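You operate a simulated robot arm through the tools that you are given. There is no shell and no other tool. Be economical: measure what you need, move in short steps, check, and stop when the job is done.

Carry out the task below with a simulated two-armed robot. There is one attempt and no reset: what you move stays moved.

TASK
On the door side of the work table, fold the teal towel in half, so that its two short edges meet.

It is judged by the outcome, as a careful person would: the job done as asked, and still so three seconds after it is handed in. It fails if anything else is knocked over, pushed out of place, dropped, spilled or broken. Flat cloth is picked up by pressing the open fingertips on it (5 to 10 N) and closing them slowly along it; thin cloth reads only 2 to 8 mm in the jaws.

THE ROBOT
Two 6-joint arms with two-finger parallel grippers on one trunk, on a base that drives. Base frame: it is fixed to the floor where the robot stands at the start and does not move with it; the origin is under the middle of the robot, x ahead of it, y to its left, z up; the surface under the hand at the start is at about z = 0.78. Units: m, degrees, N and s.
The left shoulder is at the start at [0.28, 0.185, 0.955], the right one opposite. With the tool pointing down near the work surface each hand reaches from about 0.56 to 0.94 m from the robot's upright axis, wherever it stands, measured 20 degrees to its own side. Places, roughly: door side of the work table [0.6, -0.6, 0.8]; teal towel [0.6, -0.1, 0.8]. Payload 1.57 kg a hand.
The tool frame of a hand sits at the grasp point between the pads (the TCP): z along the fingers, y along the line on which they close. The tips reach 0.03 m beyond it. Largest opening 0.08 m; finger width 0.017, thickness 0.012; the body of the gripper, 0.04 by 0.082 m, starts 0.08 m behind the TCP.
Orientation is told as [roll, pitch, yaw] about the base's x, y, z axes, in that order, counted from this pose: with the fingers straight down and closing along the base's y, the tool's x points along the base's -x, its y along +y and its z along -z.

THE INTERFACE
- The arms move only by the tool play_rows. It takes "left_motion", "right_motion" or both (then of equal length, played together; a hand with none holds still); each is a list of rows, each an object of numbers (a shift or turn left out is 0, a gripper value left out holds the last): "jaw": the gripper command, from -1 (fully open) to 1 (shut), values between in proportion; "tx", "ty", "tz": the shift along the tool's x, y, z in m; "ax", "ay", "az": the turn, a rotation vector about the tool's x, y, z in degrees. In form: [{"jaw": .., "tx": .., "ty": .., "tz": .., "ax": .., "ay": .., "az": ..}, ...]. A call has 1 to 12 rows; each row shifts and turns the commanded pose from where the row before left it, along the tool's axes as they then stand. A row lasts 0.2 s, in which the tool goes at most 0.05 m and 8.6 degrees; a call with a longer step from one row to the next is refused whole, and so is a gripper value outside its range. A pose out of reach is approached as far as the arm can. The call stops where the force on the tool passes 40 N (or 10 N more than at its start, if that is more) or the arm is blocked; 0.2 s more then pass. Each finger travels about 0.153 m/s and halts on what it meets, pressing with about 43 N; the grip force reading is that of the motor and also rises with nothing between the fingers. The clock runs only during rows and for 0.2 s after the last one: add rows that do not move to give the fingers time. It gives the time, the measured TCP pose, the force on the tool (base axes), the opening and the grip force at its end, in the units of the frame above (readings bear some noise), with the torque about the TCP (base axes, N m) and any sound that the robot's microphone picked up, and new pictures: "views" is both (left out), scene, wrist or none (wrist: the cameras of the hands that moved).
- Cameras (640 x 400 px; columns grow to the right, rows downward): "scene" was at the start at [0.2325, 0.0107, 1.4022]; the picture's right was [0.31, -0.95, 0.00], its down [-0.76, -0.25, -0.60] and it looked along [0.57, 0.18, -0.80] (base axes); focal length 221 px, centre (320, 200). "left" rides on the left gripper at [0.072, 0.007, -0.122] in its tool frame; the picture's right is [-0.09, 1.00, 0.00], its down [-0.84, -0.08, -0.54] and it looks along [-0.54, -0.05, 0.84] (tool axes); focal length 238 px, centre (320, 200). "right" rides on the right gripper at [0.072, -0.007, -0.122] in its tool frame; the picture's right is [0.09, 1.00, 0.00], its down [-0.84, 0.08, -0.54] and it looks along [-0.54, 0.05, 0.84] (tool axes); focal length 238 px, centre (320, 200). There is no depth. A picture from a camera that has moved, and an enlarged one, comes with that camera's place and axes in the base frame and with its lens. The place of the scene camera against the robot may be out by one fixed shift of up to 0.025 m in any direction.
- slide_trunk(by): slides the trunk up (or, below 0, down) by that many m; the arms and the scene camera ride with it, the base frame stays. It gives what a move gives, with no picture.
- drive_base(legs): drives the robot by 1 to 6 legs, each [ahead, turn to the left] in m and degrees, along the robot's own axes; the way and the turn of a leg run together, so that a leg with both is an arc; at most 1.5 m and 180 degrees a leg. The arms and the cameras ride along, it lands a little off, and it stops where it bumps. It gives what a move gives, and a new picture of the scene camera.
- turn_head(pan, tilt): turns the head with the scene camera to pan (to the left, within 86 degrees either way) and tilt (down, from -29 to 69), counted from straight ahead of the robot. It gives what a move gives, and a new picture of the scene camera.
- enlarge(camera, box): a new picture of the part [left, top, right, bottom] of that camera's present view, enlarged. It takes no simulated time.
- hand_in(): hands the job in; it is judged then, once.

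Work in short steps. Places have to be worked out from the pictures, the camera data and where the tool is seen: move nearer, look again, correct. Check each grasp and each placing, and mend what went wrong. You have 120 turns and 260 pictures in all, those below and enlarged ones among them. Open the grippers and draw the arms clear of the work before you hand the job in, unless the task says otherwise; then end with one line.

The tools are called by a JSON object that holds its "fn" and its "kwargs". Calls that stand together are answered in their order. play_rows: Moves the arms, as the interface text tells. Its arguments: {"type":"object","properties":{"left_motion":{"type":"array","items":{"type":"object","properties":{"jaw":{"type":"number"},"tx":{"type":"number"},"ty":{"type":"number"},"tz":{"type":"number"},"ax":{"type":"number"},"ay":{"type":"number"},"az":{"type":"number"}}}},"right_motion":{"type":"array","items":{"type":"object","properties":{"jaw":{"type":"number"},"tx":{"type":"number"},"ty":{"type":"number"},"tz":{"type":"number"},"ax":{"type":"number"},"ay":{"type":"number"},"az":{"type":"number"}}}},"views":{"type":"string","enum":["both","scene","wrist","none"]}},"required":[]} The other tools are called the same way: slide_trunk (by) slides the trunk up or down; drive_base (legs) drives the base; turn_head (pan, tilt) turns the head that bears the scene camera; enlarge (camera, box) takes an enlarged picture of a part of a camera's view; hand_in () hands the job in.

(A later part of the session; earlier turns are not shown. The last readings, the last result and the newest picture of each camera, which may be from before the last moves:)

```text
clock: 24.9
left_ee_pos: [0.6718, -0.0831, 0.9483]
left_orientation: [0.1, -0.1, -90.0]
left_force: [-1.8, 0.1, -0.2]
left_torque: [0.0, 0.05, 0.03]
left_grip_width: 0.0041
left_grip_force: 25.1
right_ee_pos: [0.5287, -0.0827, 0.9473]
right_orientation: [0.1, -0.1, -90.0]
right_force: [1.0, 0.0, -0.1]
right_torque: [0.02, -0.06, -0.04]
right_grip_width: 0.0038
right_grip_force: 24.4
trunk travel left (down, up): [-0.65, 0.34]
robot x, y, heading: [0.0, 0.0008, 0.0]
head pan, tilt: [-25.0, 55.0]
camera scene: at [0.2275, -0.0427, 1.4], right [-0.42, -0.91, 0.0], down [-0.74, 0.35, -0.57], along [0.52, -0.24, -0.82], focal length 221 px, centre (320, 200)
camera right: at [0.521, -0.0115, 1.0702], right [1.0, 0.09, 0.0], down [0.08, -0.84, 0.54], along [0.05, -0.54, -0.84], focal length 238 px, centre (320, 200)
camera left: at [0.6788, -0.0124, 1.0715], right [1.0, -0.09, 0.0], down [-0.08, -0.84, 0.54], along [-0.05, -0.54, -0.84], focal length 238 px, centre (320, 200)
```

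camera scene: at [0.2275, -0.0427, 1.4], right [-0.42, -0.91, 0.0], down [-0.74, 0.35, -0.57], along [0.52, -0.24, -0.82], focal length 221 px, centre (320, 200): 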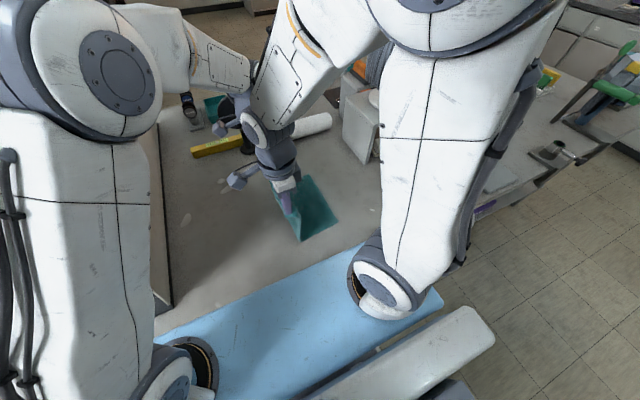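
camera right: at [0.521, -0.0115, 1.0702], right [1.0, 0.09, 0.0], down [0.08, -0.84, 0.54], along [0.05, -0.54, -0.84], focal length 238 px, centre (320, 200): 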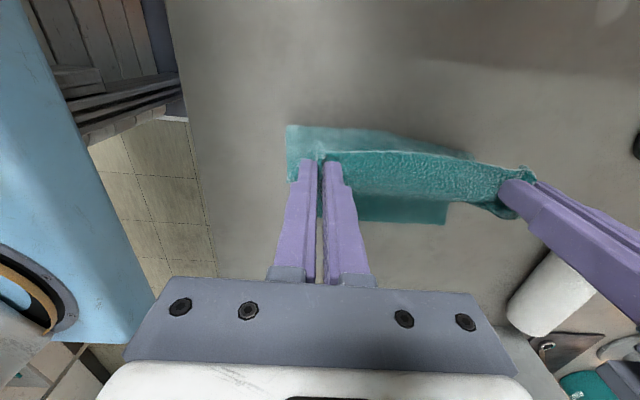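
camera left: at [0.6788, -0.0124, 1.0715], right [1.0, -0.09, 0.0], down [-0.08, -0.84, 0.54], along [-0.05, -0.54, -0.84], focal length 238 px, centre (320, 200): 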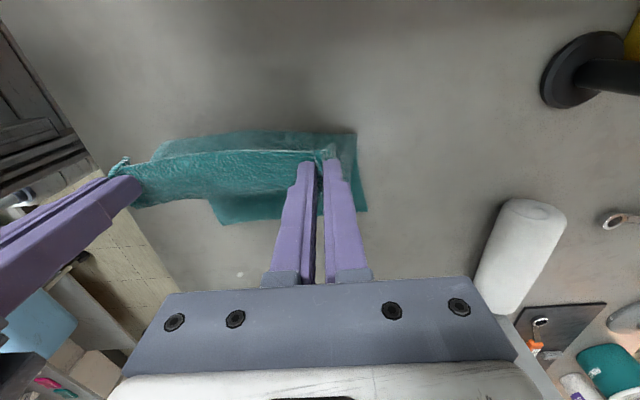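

The towel is now square: right edge at y≈−0.226, fold line ≈−0.09. I'll swing down on the right with a 20° roll, keeping the cloth taut, and stop a little above.

{"fn": "play_rows", "kwargs": {"left_motion": [{"tx": -0.0347, "tz": -0.0043, "ay": 7}, {"tx": -0.0376, "tz": 0.0061, "ay": 7}, {"tx": -0.0449, "tz": 0.0205, "ay": 6}, {"tx": -0.0372, "tz": 0.029}, {}], "right_motion": [{"tx": -0.0347, "tz": -0.0043, "ay": 7}, {"tx": -0.0376, "tz": 0.0061, "ay": 7}, {"tx": -0.0449, "tz": 0.0205, "ay": 6}, {"tx": -0.0372, "tz": 0.029}, {}], "views": "wrist"}}

```text
clock: 26.1
left_ee_pos: [0.6725, -0.2199, 0.8693]
left_orientation: [0.1, 19.8, -90.0]
left_force: [-2.2, -0.7, 0.3]
left_torque: [0.0, 0.09, 0.06]
left_grip_width: 0.0043
left_grip_force: 24.8
right_ee_pos: [0.528, -0.2191, 0.8688]
right_orientation: [0.0, 20.0, -90.1]
right_force: [2.1, 0.2, 0.2]
right_torque: [-0.01, -0.08, -0.02]
right_grip_width: 0.0034
right_grip_force: 24.4
trunk travel left (down, up): [-0.65, 0.34]
robot x, y, heading: [-0.0007, 0.001, 0.1]
head pan, tilt: [-25.0, 55.0]
camera right: at [0.5213, -0.1932, 1.0076], right [1.0, 0.09, 0.03], down [0.08, -0.97, 0.22], along [0.05, -0.22, -0.97], focal length 238 px, centre (320, 200)
camera left: at [0.6796, -0.1948, 1.0093], right [1.0, -0.09, -0.03], down [-0.08, -0.97, 0.22], along [-0.05, -0.22, -0.97], focal length 238 px, centre (320, 200)
```

right: 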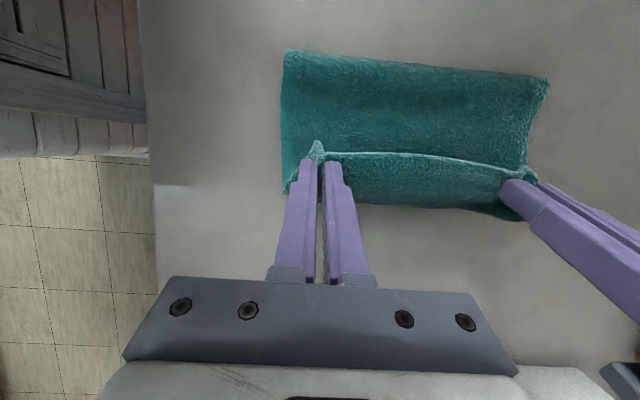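
left: 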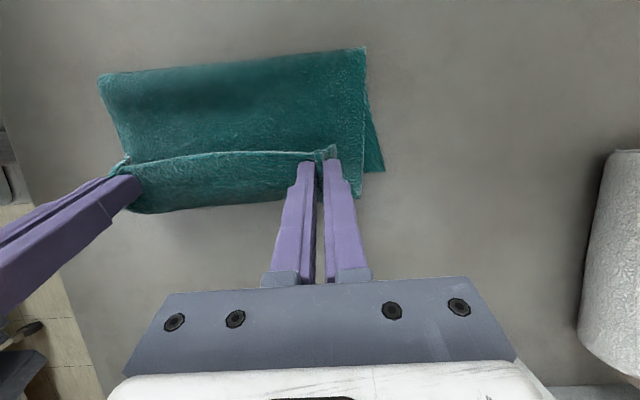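

The hem again hangs with slack on the right while the fold recedes (to −0.122), and lowering here would curl it. A low pass should keep the top layer taut, so I'll unfold back left first.

{"fn": "play_rows", "kwargs": {"left_motion": [{"tx": 0.0285, "tz": -0.0345, "ay": -7}, {"tx": 0.0335, "tz": -0.026, "ay": -7}, {"tx": 0.035, "tz": -0.01, "ay": -6}, {"tx": 0.04, "tz": 0.005}, {"tx": 0.04, "tz": 0.015}, {"tx": 0.04, "tz": 0.025}, {"tx": 0.03, "tz": 0.03}, {"tx": 0.02, "tz": 0.02}, {}], "right_motion": [{"tx": 0.0285, "tz": -0.0345, "ay": -7}, {"tx": 0.0335, "tz": -0.026, "ay": -7}, {"tx": 0.035, "tz": -0.01, "ay": -6}, {"tx": 0.04, "tz": 0.005}, {"tx": 0.04, "tz": 0.015}, {"tx": 0.04, "tz": 0.025}, {"tx": 0.03, "tz": 0.03}, {"tx": 0.02, "tz": 0.02}, {}], "views": "wrist"}}

```text
clock: 28.1
left_ee_pos: [0.6741, 0.0288, 0.8638]
left_orientation: [0.0, -0.1, -90.0]
left_force: [-3.2, 0.1, 0.3]
left_torque: [0.01, 0.07, 0.0]
left_grip_width: 0.0045
left_grip_force: 24.9
right_ee_pos: [0.528, 0.028, 0.8635]
right_orientation: [0.0, 0.0, -90.0]
right_force: [3.9, -0.4, -0.2]
right_torque: [0.03, -0.15, 0.04]
right_grip_width: 0.0037
right_grip_force: 24.4
trunk travel left (down, up): [-0.65, 0.34]
robot x, y, heading: [-0.0016, 0.0005, -0.1]
head pan, tilt: [-25.0, 55.0]
camera right: at [0.5212, 0.0983, 0.9857], right [1.0, 0.09, 0.0], down [0.08, -0.84, 0.54], along [0.05, -0.54, -0.84], focal length 238 px, centre (320, 200)
camera left: at [0.6816, 0.0997, 0.9855], right [1.0, -0.09, 0.0], down [-0.08, -0.84, 0.54], along [-0.05, -0.54, -0.84], focal length 238 px, centre (320, 200)
```

right: 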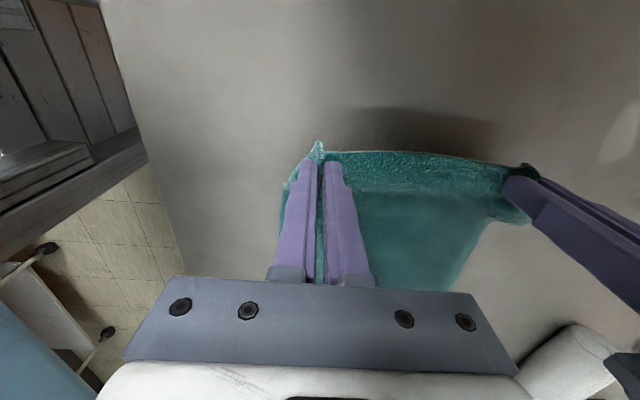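
left: 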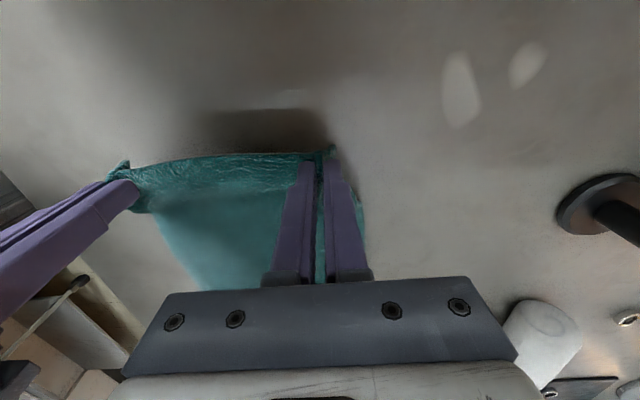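

Now a slow, low pass to the right (tips ~3 cm above the table), stopping part way to check.

{"fn": "play_rows", "kwargs": {"left_motion": [{"tx": -0.02, "tz": 0.01}, {"tx": -0.02, "tz": 0.008}, {"tx": -0.022}, {"tx": -0.022}, {"tx": -0.022}, {"tx": -0.022}, {"tx": -0.022}, {"tx": -0.022}, {}], "right_motion": [{"tx": -0.02, "tz": 0.01}, {"tx": -0.02, "tz": 0.008}, {"tx": -0.022}, {"tx": -0.022}, {"tx": -0.022}, {"tx": -0.022}, {"tx": -0.022}, {"tx": -0.022}, {}], "views": "wrist"}}

```text
clock: 30.1
left_ee_pos: [0.6741, -0.1452, 0.8448]
left_orientation: [0.0, -0.1, -90.0]
left_force: [-3.5, -0.1, 0.1]
left_torque: [0.04, 0.07, 0.0]
left_grip_width: 0.0041
left_grip_force: 25.4
right_ee_pos: [0.5266, -0.1464, 0.8444]
right_orientation: [0.0, 0.0, -90.0]
right_force: [3.4, 0.2, 0.7]
right_torque: [0.02, -0.11, 0.01]
right_grip_width: 0.0036
right_grip_force: 24.5
trunk travel left (down, up): [-0.65, 0.34]
robot x, y, heading: [0.001, -0.0004, 0.1]
head pan, tilt: [-25.0, 55.0]
camera right: at [0.5201, -0.0757, 0.9673], right [1.0, 0.09, 0.0], down [0.08, -0.84, 0.54], along [0.05, -0.54, -0.84], focal length 238 px, centre (320, 200)
camera left: at [0.6798, -0.0738, 0.9681], right [1.0, -0.09, 0.0], down [-0.08, -0.84, 0.54], along [-0.05, -0.54, -0.84], focal length 238 px, centre (320, 200)
```

right: 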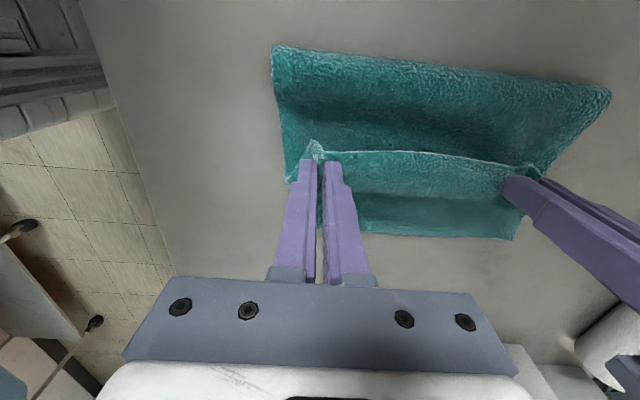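
left: 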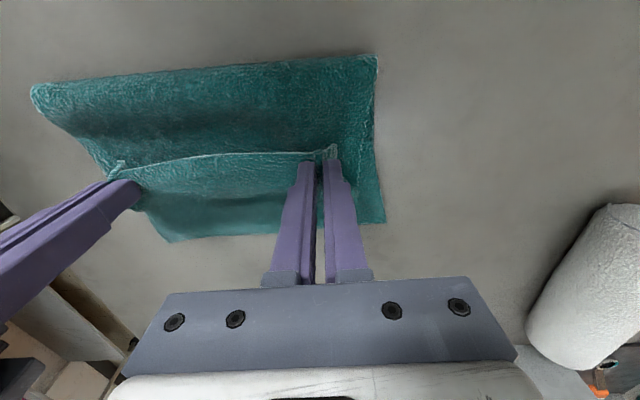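

Much better: fold at y≈−0.08, lower edge still at −0.225, so the remaining slack just matches the remaining travel. I'll finish the pass to y≈−0.218 while lowering.

{"fn": "play_rows", "kwargs": {"left_motion": [{"tx": -0.018}, {"tx": -0.018, "tz": 0.006}, {"tx": -0.018, "tz": 0.008}, {"tx": -0.018, "tz": 0.008}, {}], "right_motion": [{"tx": -0.018}, {"tx": -0.018, "tz": 0.006}, {"tx": -0.018, "tz": 0.008}, {"tx": -0.018, "tz": 0.008}, {}], "views": "wrist"}}

```text
clock: 31.3
left_ee_pos: [0.6744, -0.2179, 0.8252]
left_orientation: [0.1, -0.1, -90.0]
left_force: [-4.4, 0.5, 1.4]
left_torque: [0.05, 0.12, 0.0]
left_grip_width: 0.0041
left_grip_force: 25.0
right_ee_pos: [0.5271, -0.2166, 0.8218]
right_orientation: [0.1, 0.0, -90.1]
right_force: [4.6, 1.0, 2.0]
right_torque: [0.04, -0.1, 0.03]
right_grip_width: 0.0037
right_grip_force: 24.4
trunk travel left (down, up): [-0.65, 0.34]
robot x, y, heading: [-0.0049, -0.0006, -0.1]
head pan, tilt: [-25.0, 55.0]
camera right: at [0.5208, -0.1451, 0.9456], right [1.0, 0.09, 0.0], down [0.08, -0.84, 0.54], along [0.05, -0.54, -0.84], focal length 238 px, centre (320, 200)
camera left: at [0.6812, -0.1463, 0.9472], right [1.0, -0.09, 0.0], down [-0.08, -0.84, 0.54], along [-0.05, -0.54, -0.84], focal length 238 px, centre (320, 200)
```

right: 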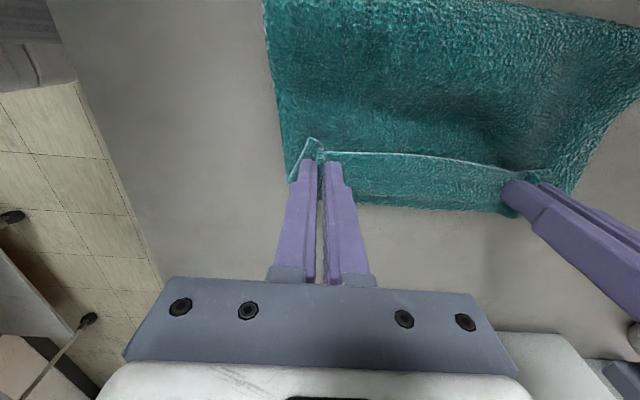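
left: 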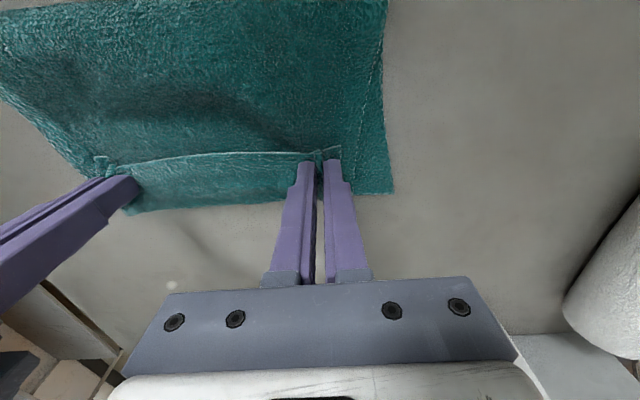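

Zooming in to see whether the strip right of the edge is the lower layer or a curled hem.

{"fn": "enlarge", "kwargs": {"camera": "right", "box": [250, 100, 410, 200]}}

{"fn": "enlarge", "kwargs": {"camera": "left", "box": [270, 100, 430, 200]}}

{"fn": "enlarge", "kwargs": {"camera": "left", "box": [80, 110, 240, 220]}}

```text
4.00 times, centred on (330, 150) of right
camera zoom: at [0.5208, -0.1451, 0.9456], right [1.0, 0.09, 0.0], down [0.08, -0.84, 0.54], along [0.05, -0.54, -0.84], focal length 953 px, centre (280, 400)
```

zoom: 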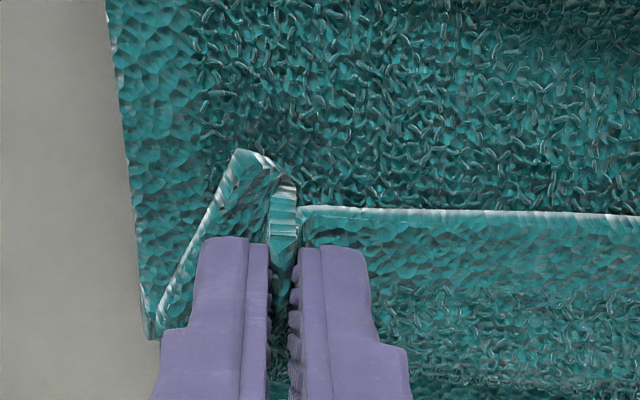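

```text
4.00 times, centred on (350, 150) of left
camera zoom: at [0.6812, -0.1463, 0.9472], right [1.0, -0.09, 0.0], down [-0.08, -0.84, 0.54], along [-0.05, -0.54, -0.84], focal length 953 px, centre (200, 400)
```

zoom: 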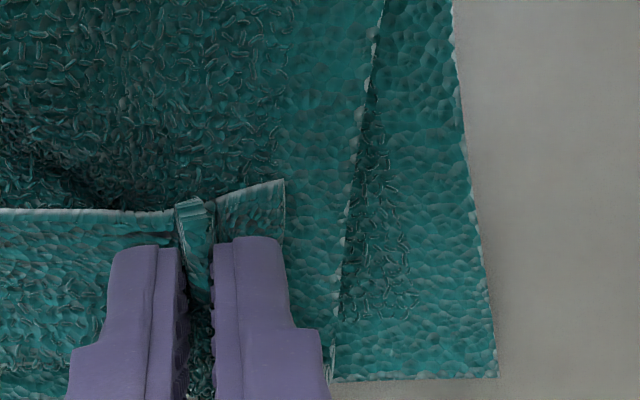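

```text
3.64 times, centred on (160, 165) of left
camera zoom: at [0.6812, -0.1463, 0.9472], right [1.0, -0.09, 0.0], down [-0.08, -0.84, 0.54], along [-0.05, -0.54, -0.84], focal length 867 px, centre (902, 327)
```

zoom: 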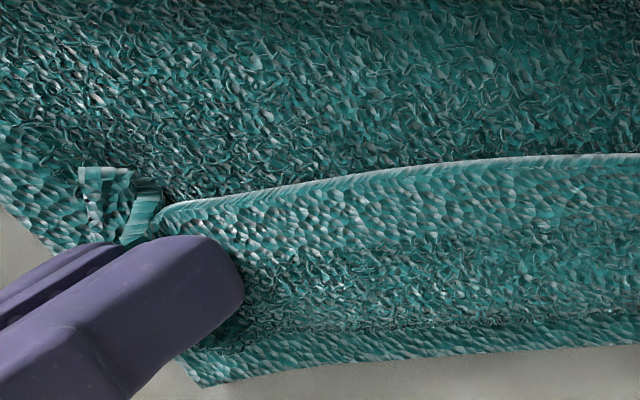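

The hem is curled back ~4 cm, with its edge pointing left. I'll flip it over by lifting and rolling the hands to the right. The edge will overshoot, and I can correct that afterwards by pulling the top layer left near the fold.

{"fn": "play_rows", "kwargs": {"left_motion": [{"tx": -0.005, "tz": -0.015}, {"tx": -0.012, "tz": -0.015}, {"tx": -0.018, "tz": -0.008}, {"tx": -0.018, "tz": 0.005}, {"tx": -0.014, "tz": 0.015}, {"tx": -0.006, "tz": 0.018}, {}], "right_motion": [{"tx": -0.005, "tz": -0.015}, {"tx": -0.012, "tz": -0.015}, {"tx": -0.018, "tz": -0.008}, {"tx": -0.018, "tz": 0.005}, {"tx": -0.014, "tz": 0.015}, {"tx": -0.006, "tz": 0.018}, {}], "views": "wrist"}}

```text
clock: 32.9
left_ee_pos: [0.6752, -0.2905, 0.8233]
left_orientation: [0.0, -0.1, -90.0]
left_force: [-5.4, -0.2, 1.3]
left_torque: [0.03, 0.22, 0.03]
left_grip_width: 0.0044
left_grip_force: 25.1
right_ee_pos: [0.5251, -0.2898, 0.8235]
right_orientation: [-0.1, 0.0, -90.0]
right_force: [6.1, -0.2, 0.2]
right_torque: [0.04, -0.15, -0.02]
right_grip_width: 0.0039
right_grip_force: 24.8
trunk travel left (down, up): [-0.65, 0.34]
robot x, y, heading: [0.003, -0.0011, -0.1]
head pan, tilt: [-25.0, 55.0]
camera right: at [0.5186, -0.2191, 0.9455], right [1.0, 0.09, 0.0], down [0.08, -0.84, 0.54], along [0.05, -0.54, -0.84], focal length 238 px, centre (320, 200)
camera left: at [0.6809, -0.2186, 0.9459], right [1.0, -0.09, 0.0], down [-0.08, -0.84, 0.54], along [-0.05, -0.54, -0.84], focal length 238 px, centre (320, 200)
```

right: 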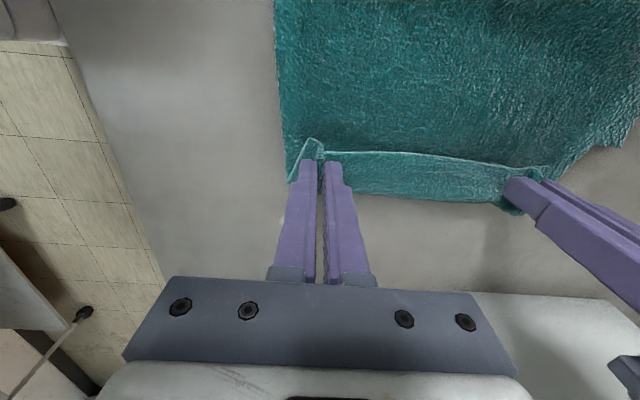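
left: 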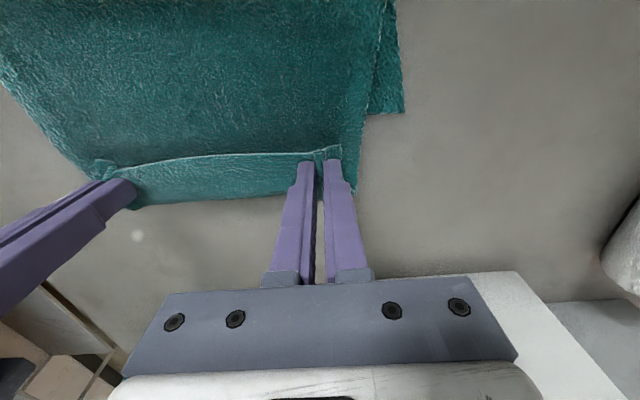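

The clamp orientation always leaves a ~4.5 cm curl (the edge can't turn over in the jaws), and the top is now too far right. In the earlier state at y −0.146, unrolling the curl would have landed the edge right on the lower edge. I'll unfold back, redo the low pass to that point, release there, and unroll the flap with closed fingertips.

{"fn": "play_rows", "kwargs": {"left_motion": [{"tz": -0.03}, {"tz": -0.035}, {"tx": 0.02, "tz": -0.035}, {"tx": 0.04, "tz": -0.02}, {"tx": 0.045}, {"tx": 0.045, "tz": 0.005}, {"tx": 0.045, "tz": 0.01}, {"tx": 0.04, "tz": 0.02}, {"tx": 0.04, "tz": 0.03}, {"tx": 0.035, "tz": 0.03}, {"tx": 0.03, "tz": 0.015}, {}], "right_motion": [{"tz": -0.03}, {"tz": -0.035}, {"tx": 0.02, "tz": -0.035}, {"tx": 0.04, "tz": -0.02}, {"tx": 0.045}, {"tx": 0.045, "tz": 0.005}, {"tx": 0.045, "tz": 0.01}, {"tx": 0.04, "tz": 0.02}, {"tx": 0.04, "tz": 0.03}, {"tx": 0.035, "tz": 0.03}, {"tx": 0.03, "tz": 0.015}, {}], "views": "none"}}

{"fn": "play_rows", "kwargs": {"left_motion": [{"tx": -0.02}, {"tx": -0.022}, {"tx": -0.022}, {"tx": -0.022}, {"tx": -0.022}, {"tx": -0.022}, {"tx": -0.022}, {"tx": -0.022}, {"tx": -0.022}, {}], "right_motion": [{"tx": -0.02}, {"tx": -0.022}, {"tx": -0.022}, {"tx": -0.022}, {"tx": -0.022}, {"tx": -0.022}, {"tx": -0.022}, {"tx": -0.022}, {"tx": -0.022}, {}], "views": "wrist"}}

```text
clock: 35.5
left_ee_pos: [0.6753, 0.0506, 0.834]
left_orientation: [-0.1, -0.1, -90.0]
left_force: [-4.3, 0.0, 0.6]
left_torque: [0.04, 0.11, 0.01]
left_grip_width: 0.0042
left_grip_force: 25.1
right_ee_pos: [0.5261, 0.0529, 0.8328]
right_orientation: [0.1, 0.0, -90.0]
right_force: [3.3, 0.1, 0.3]
right_torque: [-0.02, -0.18, 0.02]
right_grip_width: 0.0039
right_grip_force: 24.9
trunk travel left (down, up): [-0.65, 0.34]
robot x, y, heading: [0.0047, -0.0011, 0.0]
head pan, tilt: [-25.0, 55.0]
```

```text
clock: 37.7
left_ee_pos: [0.6748, -0.1468, 0.8329]
left_orientation: [0.0, -0.2, -90.0]
left_force: [-4.3, 0.1, 0.4]
left_torque: [0.01, 0.13, 0.01]
left_grip_width: 0.0042
left_grip_force: 24.7
right_ee_pos: [0.5262, -0.1453, 0.8327]
right_orientation: [0.0, 0.0, -89.9]
right_force: [3.9, 0.2, -0.1]
right_torque: [0.0, -0.17, 0.01]
right_grip_width: 0.004
right_grip_force: 24.1
trunk travel left (down, up): [-0.65, 0.34]
robot x, y, heading: [0.0015, 0.0009, 0.2]
head pan, tilt: [-25.0, 55.0]
camera right: at [0.5194, -0.0734, 0.9553], right [1.0, 0.09, 0.0], down [0.08, -0.84, 0.54], along [0.05, -0.54, -0.84], focal length 238 px, centre (320, 200)
camera left: at [0.6805, -0.0756, 0.9556], right [1.0, -0.09, 0.0], down [-0.08, -0.84, 0.54], along [-0.05, -0.54, -0.84], focal length 238 px, centre (320, 200)
```

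right: 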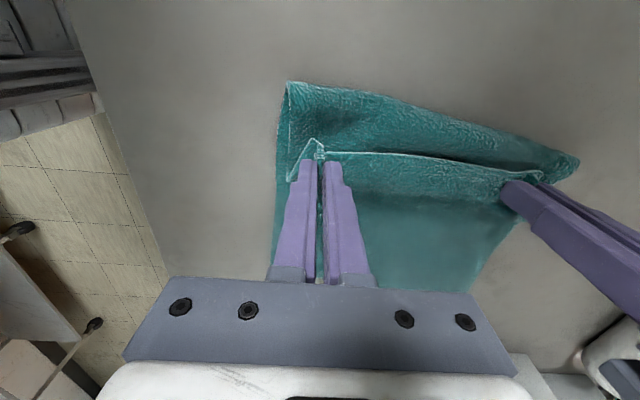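
left: 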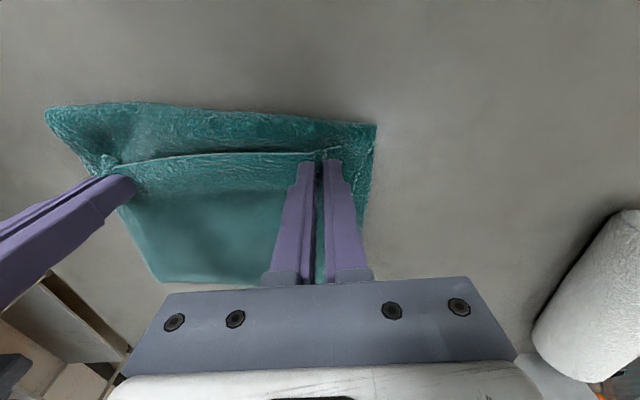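

The lower layer now lies further right (near corner y≈−0.279), so I continue: right hand to −0.20, left hand to −0.215.

{"fn": "play_rows", "kwargs": {"left_motion": [{"tx": -0.014}, {"tx": -0.014}, {"tx": -0.014}, {"tx": -0.014}, {"tx": -0.014}, {}], "right_motion": [{"tx": -0.011}, {"tx": -0.011}, {"tx": -0.011}, {"tx": -0.011}, {"tx": -0.011}, {}], "views": "wrist"}}

```text
clock: 39.1
left_ee_pos: [0.6722, -0.2163, 0.8333]
left_orientation: [0.0, -0.1, -90.0]
left_force: [-2.9, 0.5, -0.8]
left_torque: [-0.01, 0.05, -0.01]
left_grip_width: 0.0043
left_grip_force: 25.5
right_ee_pos: [0.5268, -0.198, 0.833]
right_orientation: [-0.3, 0.0, -90.0]
right_force: [3.3, 0.3, 0.9]
right_torque: [-0.02, -0.09, -0.01]
right_grip_width: 0.0038
right_grip_force: 24.2
trunk travel left (down, up): [-0.65, 0.34]
robot x, y, heading: [0.003, -0.0023, 0.0]
head pan, tilt: [-25.0, 55.0]
camera right: at [0.521, -0.129, 0.9557], right [1.0, 0.09, 0.0], down [0.08, -0.84, 0.54], along [0.05, -0.54, -0.84], focal length 238 px, centre (320, 200)
camera left: at [0.6792, -0.1454, 0.9567], right [1.0, -0.09, 0.0], down [-0.08, -0.84, 0.54], along [-0.05, -0.54, -0.84], focal length 238 px, centre (320, 200)
```

right: 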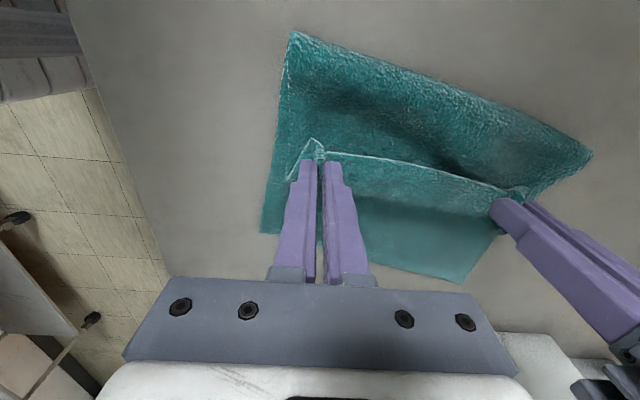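
left: 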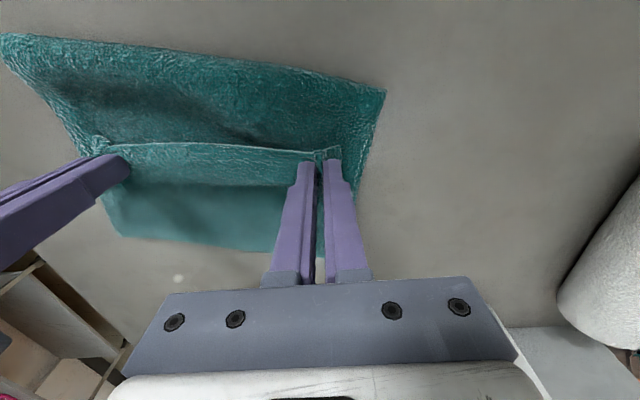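

The edges are now parallel (the towel is rotated ~13°), and the top still needs ~3 cm more. I'll move both hands perpendicular to the edge by 3 cm and lower slightly.

{"fn": "play_rows", "kwargs": {"left_motion": [{"tx": -0.01, "ty": -0.002}, {"tx": -0.01, "ty": -0.003, "tz": 0.004}, {"tx": -0.008, "ty": -0.002, "tz": 0.006}, {}], "right_motion": [{"tx": -0.01, "ty": -0.002}, {"tx": -0.01, "ty": -0.003, "tz": 0.004}, {"tx": -0.008, "ty": -0.002, "tz": 0.006}, {}], "views": "wrist"}}

```text
clock: 40.1
left_ee_pos: [0.6673, -0.2452, 0.8239]
left_orientation: [0.1, -0.2, -90.0]
left_force: [-0.7, 1.0, 2.2]
left_torque: [0.04, 0.04, 0.01]
left_grip_width: 0.004
left_grip_force: 25.4
right_ee_pos: [0.5229, -0.229, 0.8237]
right_orientation: [-0.2, 0.0, -90.0]
right_force: [1.9, -0.4, 1.1]
right_torque: [0.03, -0.05, 0.03]
right_grip_width: 0.0037
right_grip_force: 24.9
right hand out of reach, approached as far as the arm can: row 2
trunk travel left (down, up): [-0.65, 0.34]
robot x, y, heading: [0.0005, 0.0043, -0.2]
head pan, tilt: [-25.0, 55.0]
camera right: at [0.5175, -0.1577, 0.9461], right [1.0, 0.09, 0.0], down [0.08, -0.84, 0.54], along [0.05, -0.54, -0.84], focal length 238 px, centre (320, 200)
camera left: at [0.6731, -0.1742, 0.9469], right [1.0, -0.09, 0.0], down [-0.08, -0.84, 0.54], along [-0.05, -0.54, -0.84], focal length 238 px, centre (320, 200)
```

right: 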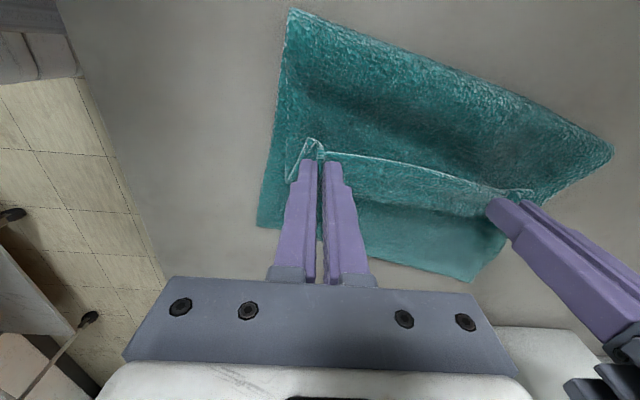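
left: 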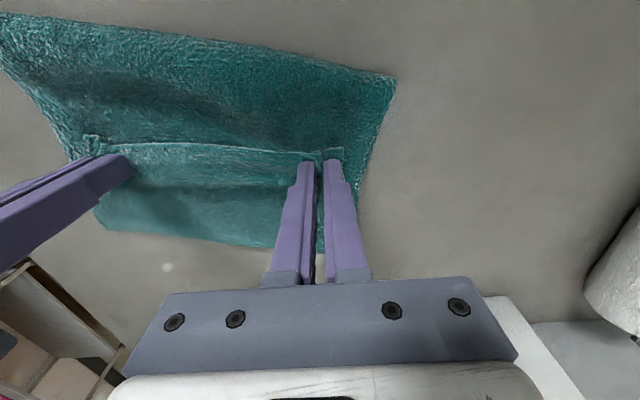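

About 1.5 cm short still. I'll lift a touch to avoid dragging the lower layer, and move another 1.5 cm.

{"fn": "play_rows", "kwargs": {"left_motion": [{"tz": -0.007}, {"tx": -0.009}, {"tx": -0.009}, {"tz": 0.004}, {}], "right_motion": [{"tz": -0.007}, {"tx": -0.009, "ty": 0.002}, {"tx": -0.009, "ty": 0.002}, {"tz": 0.004}, {}], "views": "wrist"}}

```text
clock: 41.3
left_ee_pos: [0.6667, -0.2624, 0.827]
left_orientation: [0.0, -0.1, -89.9]
left_force: [0.5, -0.5, 1.0]
left_torque: [-0.02, -0.01, 0.0]
left_grip_width: 0.0041
left_grip_force: 25.1
right_ee_pos: [0.5268, -0.2459, 0.8276]
right_orientation: [0.0, 0.0, -89.9]
right_force: [-0.5, 0.3, 1.1]
right_torque: [0.04, -0.02, -0.02]
right_grip_width: 0.0037
right_grip_force: 24.3
trunk travel left (down, up): [-0.65, 0.34]
robot x, y, heading: [0.0008, -0.0002, 0.3]
head pan, tilt: [-25.0, 55.0]
camera right: at [0.5207, -0.1754, 0.9486], right [1.0, 0.09, 0.0], down [0.08, -0.84, 0.54], along [0.05, -0.54, -0.84], focal length 238 px, centre (320, 200)
camera left: at [0.6733, -0.1915, 0.9499], right [1.0, -0.09, 0.0], down [-0.08, -0.84, 0.54], along [-0.05, -0.54, -0.84], focal length 238 px, centre (320, 200)
```

right: 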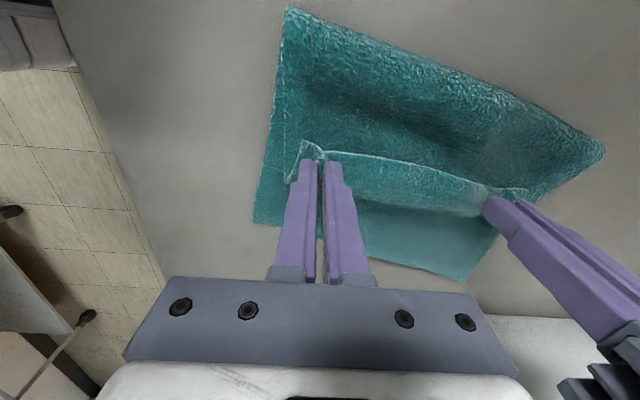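
left: 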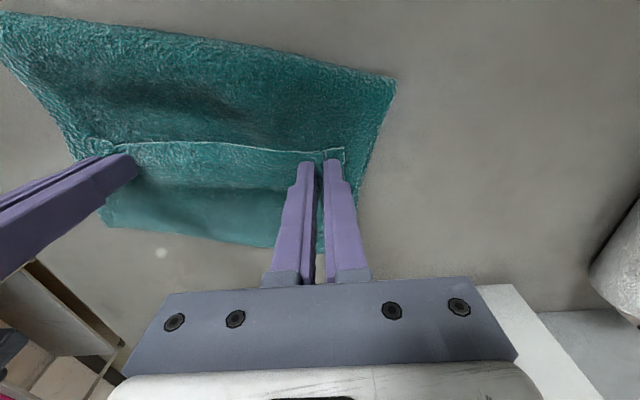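

The towel now just drags along as one. I'll release here and see how the hem settles.

{"fn": "play_rows", "kwargs": {"left_motion": [{"jaw": 0.7}, {"jaw": 0.5}, {"jaw": 0.3}, {"jaw": 0.1}, {}, {"tz": -0.02}, {"tz": -0.03}, {"tz": -0.03}, {}], "right_motion": [{"jaw": 0.7}, {"jaw": 0.5}, {"jaw": 0.3}, {"jaw": 0.1}, {}, {"tz": -0.02}, {"tz": -0.03}, {"tz": -0.03}, {}], "views": "wrist"}}

```text
clock: 43.3
left_ee_pos: [0.6671, -0.2616, 0.9083]
left_orientation: [0.0, -0.1, -90.0]
left_force: [-0.4, -0.8, 0.4]
left_torque: [0.03, -0.03, 0.02]
left_grip_width: 0.036
left_grip_force: 0.2
right_ee_pos: [0.5254, -0.2475, 0.9074]
right_orientation: [0.0, 0.0, -90.0]
right_force: [0.2, -0.6, -0.6]
right_torque: [0.01, 0.01, 0.01]
right_grip_width: 0.0358
right_grip_force: 0.0
trunk travel left (down, up): [-0.65, 0.34]
robot x, y, heading: [-0.0021, 0.0021, 0.1]
head pan, tilt: [-25.0, 55.0]
camera right: at [0.5197, -0.1769, 1.03], right [1.0, 0.09, 0.0], down [0.08, -0.84, 0.54], along [0.05, -0.54, -0.84], focal length 238 px, centre (320, 200)
camera left: at [0.6733, -0.1907, 1.0315], right [1.0, -0.09, 0.0], down [-0.08, -0.84, 0.54], along [-0.05, -0.54, -0.84], focal length 238 px, centre (320, 200)
```

right: 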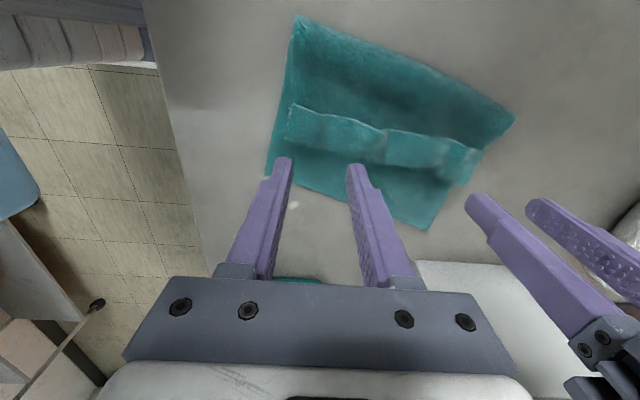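
left: 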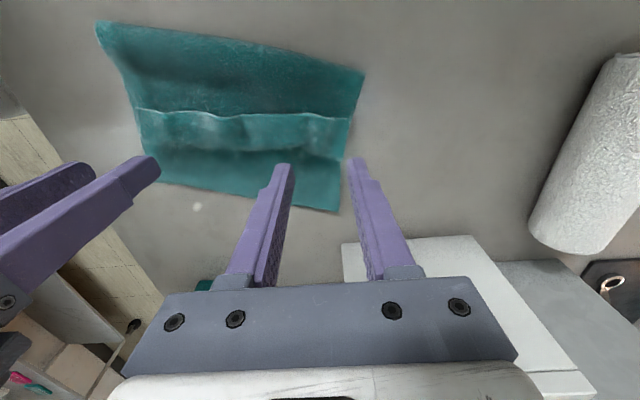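

The towel is folded, but a ~4 cm flap lies curled back on top. I'll look closely before unrolling it with the fingertips as a wedge.

{"fn": "enlarge", "kwargs": {"camera": "left", "box": [90, 10, 380, 220]}}

{"fn": "enlarge", "kwargs": {"camera": "right", "box": [250, 10, 530, 240]}}

```text
1.90 times, centred on (235, 115) of left
camera zoom: at [0.6733, -0.1907, 1.0315], right [1.0, -0.09, 0.0], down [-0.08, -0.84, 0.54], along [-0.05, -0.54, -0.84], focal length 454 px, centre (482, 362)
```

zoom: 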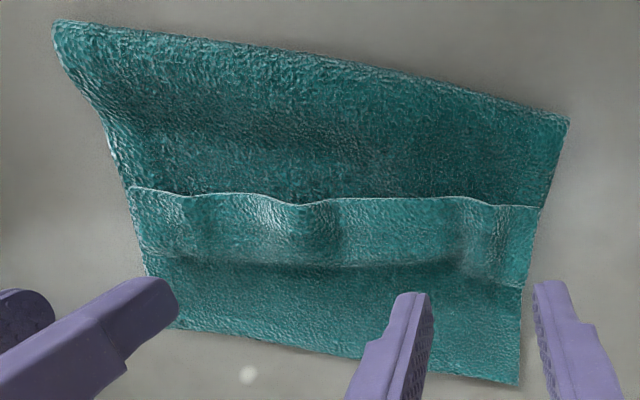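

```text
1.74 times, centred on (390, 125) of right
camera zoom: at [0.5197, -0.1769, 1.03], right [1.0, 0.09, 0.0], down [0.08, -0.84, 0.54], along [0.05, -0.54, -0.84], focal length 414 px, centre (198, 330)
```

zoom: 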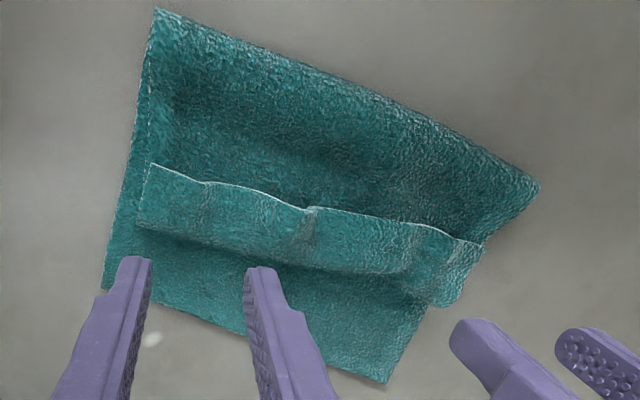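

The flap's free edge stands slightly raised, facing left. I'll tilt both hands 30° so that the fingertips point right, jaws ~5 cm open for wide contact, just left of the flap and above the top layer.

{"fn": "play_rows", "kwargs": {"left_motion": [{"tx": 0.02, "ty": -0.004, "jaw": -0.25}, {"tx": 0.02, "ty": -0.004}, {"tx": 0.02, "ty": -0.004}, {"ay": -7.5}, {"ay": -7.5}, {"ay": -7.5}, {"ay": -7.5}, {"tx": 0.0117, "tz": 0.0202}, {"tx": 0.0117, "tz": 0.0202}, {"tx": 0.0117, "tz": 0.0202}, {}], "right_motion": [{"tx": 0.02, "ty": 0.002, "jaw": -0.25}, {"tx": 0.02, "ty": 0.002}, {"tx": 0.02}, {"ay": -7.5}, {"ay": -7.5}, {"ay": -7.5}, {"ay": -7.5}, {"tx": 0.0117, "tz": 0.0202}, {"tx": 0.0117, "tz": 0.0202}, {"tx": 0.0117, "tz": 0.0202}, {}], "views": "wrist"}}

```text
clock: 45.7
left_ee_pos: [0.656, -0.2015, 0.8362]
left_orientation: [0.2, -30.1, -89.9]
left_force: [-0.5, 0.9, 0.1]
left_torque: [-0.01, -0.03, 0.0]
left_grip_width: 0.05
left_grip_force: 0.1
right_ee_pos: [0.5306, -0.1878, 0.836]
right_orientation: [0.0, -30.0, -90.1]
right_force: [0.3, -0.1, -0.3]
right_torque: [-0.04, -0.02, -0.04]
right_grip_width: 0.0499
right_grip_force: 0.1
trunk travel left (down, up): [-0.65, 0.34]
robot x, y, heading: [-0.0007, 0.0019, -0.0]
head pan, tilt: [-25.0, 55.0]
camera right: at [0.5245, -0.0648, 0.9069], right [1.0, 0.08, -0.05], down [0.08, -0.45, 0.89], along [0.05, -0.89, -0.46], focal length 238 px, centre (320, 200)
camera left: at [0.6616, -0.0796, 0.9071], right [1.0, -0.08, 0.05], down [-0.08, -0.45, 0.89], along [-0.05, -0.89, -0.46], focal length 238 px, centre (320, 200)
```

right: 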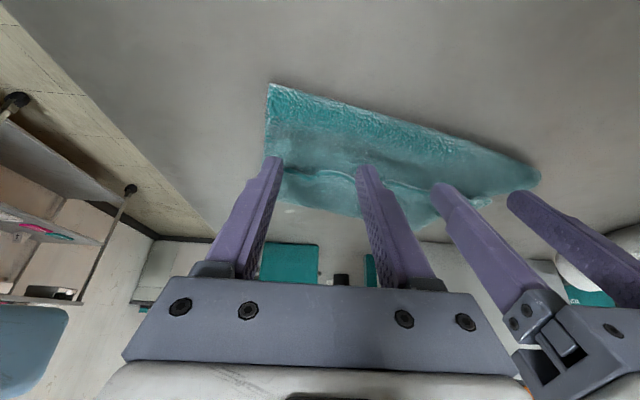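
left: 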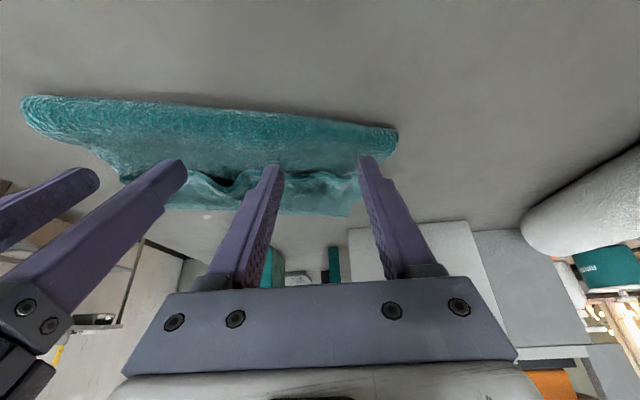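

Fingertips stand left of the flap at z≈0.81. I'll lower until light contact with the top layer.

{"fn": "play_rows", "kwargs": {"left_motion": [{"tx": 0.003, "tz": 0.0052}, {"tx": 0.002, "tz": 0.0035}, {}], "right_motion": [{"tx": 0.003, "tz": 0.0052}, {"tx": 0.002, "tz": 0.0035}, {}], "views": "none"}}

{"fn": "enlarge", "kwargs": {"camera": "left", "box": [100, 80, 420, 240]}}

```text
clock: 46.5
left_ee_pos: [0.6547, -0.2021, 0.8271]
left_orientation: [0.0, -30.0, -89.9]
left_force: [0.2, 0.0, -0.4]
left_torque: [0.04, 0.0, 0.0]
left_grip_width: 0.0502
left_grip_force: 0.0
right_ee_pos: [0.531, -0.188, 0.8268]
right_orientation: [0.0, -30.0, -90.1]
right_force: [0.2, 0.6, 0.9]
right_torque: [0.01, -0.01, 0.02]
right_grip_width: 0.0499
right_grip_force: 0.1
trunk travel left (down, up): [-0.65, 0.34]
robot x, y, heading: [-0.0001, 0.0015, 0.2]
head pan, tilt: [-25.0, 55.0]
```

```text
2.00 times, centred on (260, 160) of left
camera zoom: at [0.6613, -0.0786, 0.8971], right [1.0, -0.08, 0.05], down [-0.08, -0.45, 0.89], along [-0.05, -0.89, -0.46], focal length 477 px, centre (440, 280)
```

zoom: 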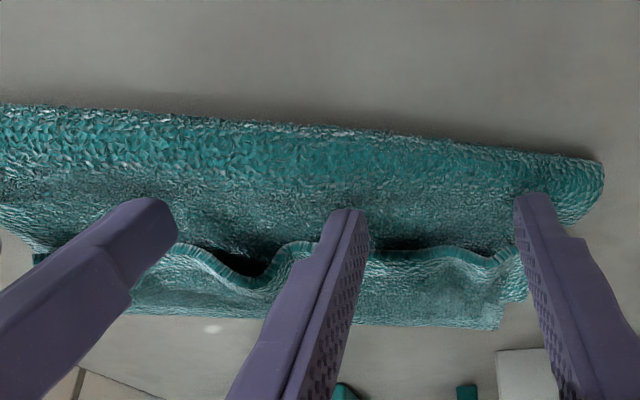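

The flap mouth is open, facing the tips. Lowering 3 mm more and sliding the tips in to the right.

{"fn": "play_rows", "kwargs": {"left_motion": [{"tx": 0.0015, "tz": 0.0026}, {"tx": -0.0104, "tz": 0.006}, {"tx": -0.0104, "tz": 0.006}, {"tx": -0.0104, "tz": 0.006}, {"tx": -0.0104, "tz": 0.006}, {}], "right_motion": [{"tx": 0.0015, "tz": 0.0026}, {"tx": -0.0104, "tz": 0.006}, {"tx": -0.0104, "tz": 0.006}, {"tx": -0.0104, "tz": 0.006}, {"tx": -0.0104, "tz": 0.006}, {}], "views": "wrist"}}

```text
clock: 47.9
left_ee_pos: [0.6544, -0.2506, 0.8242]
left_orientation: [0.0, -30.2, -90.1]
left_force: [-0.8, 0.2, 0.5]
left_torque: [-0.04, 0.01, -0.02]
left_grip_width: 0.0498
left_grip_force: 0.1
right_ee_pos: [0.5352, -0.2359, 0.8268]
right_orientation: [-0.2, -29.9, -89.8]
right_force: [0.3, 0.1, 0.3]
right_torque: [0.02, 0.02, 0.03]
right_grip_width: 0.0501
right_grip_force: 0.0
right hand out of reach, approached as far as the arm can: row 4
trunk travel left (down, up): [-0.65, 0.34]
robot x, y, heading: [-0.0002, -0.0018, -0.0]
head pan, tilt: [-25.0, 55.0]
camera right: at [0.5287, -0.1121, 0.898], right [1.0, 0.08, -0.05], down [0.08, -0.46, 0.89], along [0.05, -0.89, -0.46], focal length 238 px, centre (320, 200)
camera left: at [0.6612, -0.1289, 0.8945], right [1.0, -0.08, 0.05], down [-0.08, -0.45, 0.89], along [-0.05, -0.89, -0.46], focal length 238 px, centre (320, 200)
```

right: 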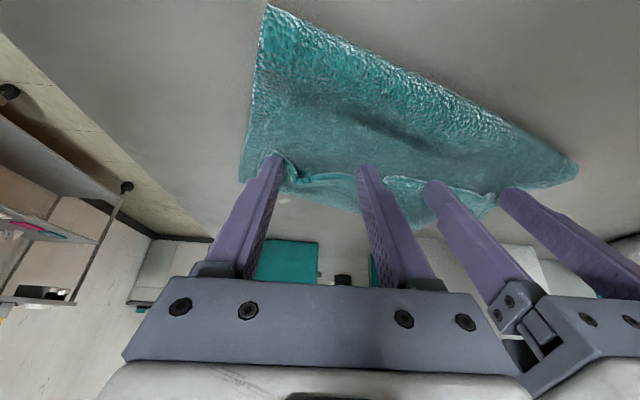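
left: 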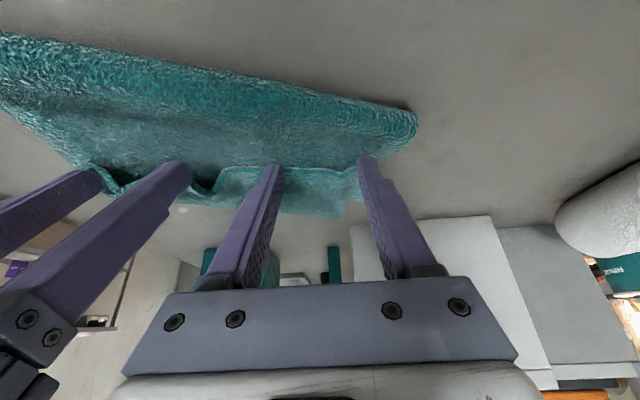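

{"fn": "enlarge", "kwargs": {"camera": "right", "box": [230, 110, 530, 250]}}

{"fn": "enlarge", "kwargs": {"camera": "left", "box": [60, 110, 420, 250]}}

```text
2.13 times, centred on (380, 180) of right
camera zoom: at [0.5287, -0.1121, 0.898], right [1.0, 0.08, -0.05], down [0.08, -0.46, 0.89], along [0.05, -0.89, -0.46], focal length 508 px, centre (192, 243)
```

zoom: 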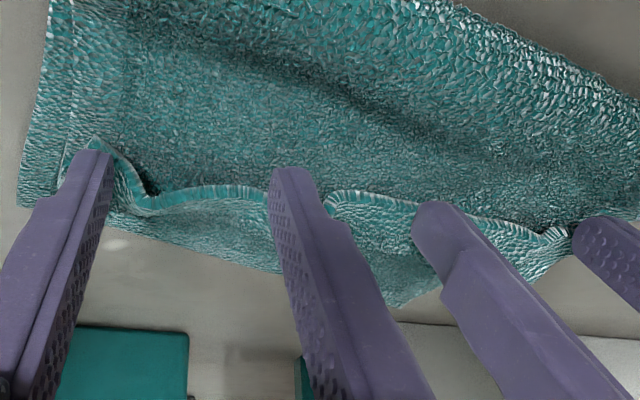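

```text
1.78 times, centred on (240, 180) of left
camera zoom: at [0.6612, -0.1289, 0.8945], right [1.0, -0.08, 0.05], down [-0.08, -0.45, 0.89], along [-0.05, -0.89, -0.46], focal length 424 px, centre (462, 236)
```

zoom: 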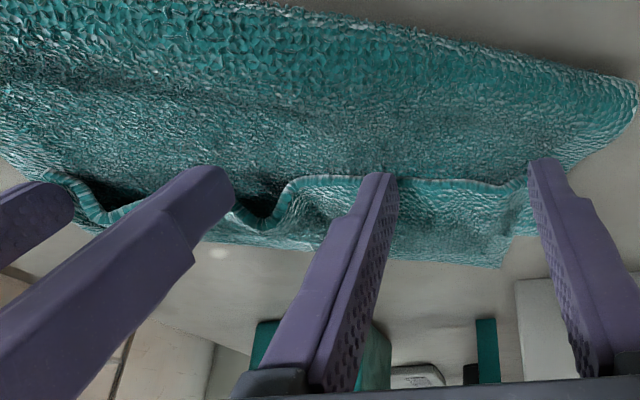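

The tips seem to be pushing the flap's edge (it has moved ~2 cm right and is arching). I'll continue the push to the right while rising a little, so that it tips over.

{"fn": "play_rows", "kwargs": {"left_motion": [{"tx": -0.0107, "tz": 0.0015}, {"tx": -0.0107, "tz": 0.0015}, {"tx": -0.0107, "tz": 0.0015}, {}], "right_motion": [{"tx": -0.0107, "tz": 0.0015, "ty": 0.004}, {"tx": -0.0107, "tz": 0.0015, "ty": 0.004}, {"tx": -0.0107, "tz": 0.0015, "ty": 0.002}, {}], "views": "wrist"}}

```text
clock: 48.9
left_ee_pos: [0.6556, -0.281, 0.836]
left_orientation: [0.0, -30.1, -90.0]
left_force: [-0.4, -0.7, -0.3]
left_torque: [-0.03, -0.02, -0.03]
left_grip_width: 0.0495
left_grip_force: 0.0
right_ee_pos: [0.5443, -0.2664, 0.8392]
right_orientation: [0.0, -29.9, -90.0]
right_force: [0.7, -0.4, -0.1]
right_torque: [0.03, 0.01, 0.04]
right_grip_width: 0.0499
right_grip_force: 0.0
trunk travel left (down, up): [-0.65, 0.34]
robot x, y, heading: [0.0, -0.0007, -0.1]
head pan, tilt: [-25.0, 55.0]
camera right: at [0.5369, -0.1425, 0.9092], right [1.0, 0.08, -0.05], down [0.08, -0.45, 0.89], along [0.05, -0.89, -0.46], focal length 238 px, centre (320, 200)
camera left: at [0.6621, -0.1578, 0.9064], right [1.0, -0.08, 0.05], down [-0.08, -0.45, 0.89], along [-0.05, -0.89, -0.46], focal length 238 px, centre (320, 200)
```

right: 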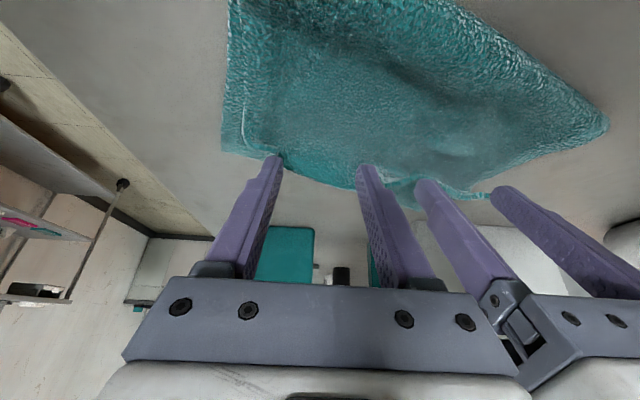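
left: 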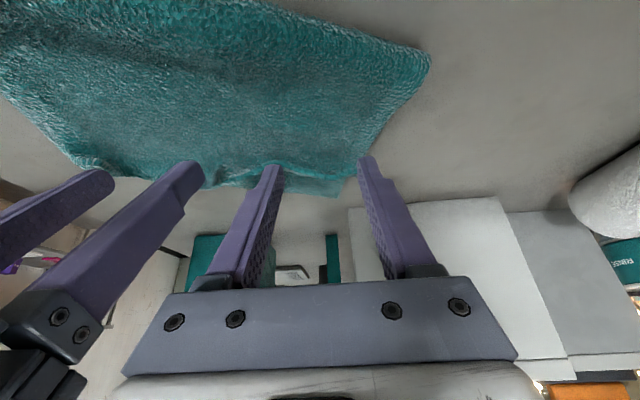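

It's flipping over: the hem is going right. I continue 3 cm more, with a slight rise.

{"fn": "play_rows", "kwargs": {"left_motion": [{"tx": -0.0092, "tz": 0.0041}, {"tx": -0.0092, "tz": 0.0041}, {"tx": -0.0092, "tz": 0.0041}, {"tx": -0.0092, "tz": 0.0041}, {}], "right_motion": [{"tx": -0.0092, "tz": 0.0041}, {"tx": -0.0092, "tz": 0.0041}, {"tx": -0.0092, "tz": 0.0041}, {}, {}], "views": "wrist"}}

```text
clock: 50.1
left_ee_pos: [0.6555, -0.3193, 0.8412]
left_orientation: [-0.1, -30.2, -89.9]
left_force: [0.7, 0.5, 0.5]
left_torque: [-0.01, -0.01, 0.01]
left_grip_width: 0.0499
left_grip_force: 0.0
right_ee_pos: [0.5432, -0.2957, 0.8423]
right_orientation: [0.0, -30.0, -90.1]
right_force: [0.7, 0.2, 0.3]
right_torque: [-0.01, -0.04, -0.03]
right_grip_width: 0.05
right_grip_force: 0.0
trunk travel left (down, up): [-0.65, 0.34]
robot x, y, heading: [0.0005, -0.001, -0.1]
head pan, tilt: [-25.0, 55.0]
camera right: at [0.5373, -0.173, 0.9123], right [1.0, 0.08, -0.05], down [0.08, -0.45, 0.89], along [0.05, -0.89, -0.46], focal length 238 px, centre (320, 200)
camera left: at [0.6621, -0.1972, 0.9114], right [1.0, -0.08, 0.05], down [-0.08, -0.45, 0.89], along [-0.05, -0.89, -0.46], focal length 238 px, centre (320, 200)
```

right: 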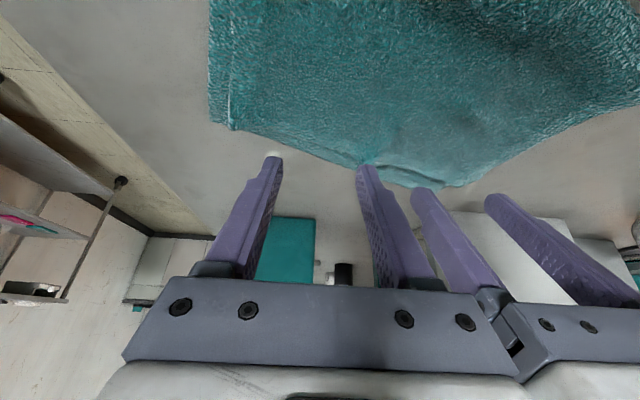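
left: 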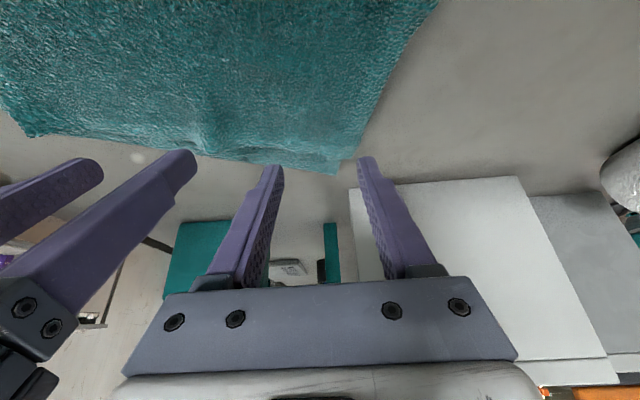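

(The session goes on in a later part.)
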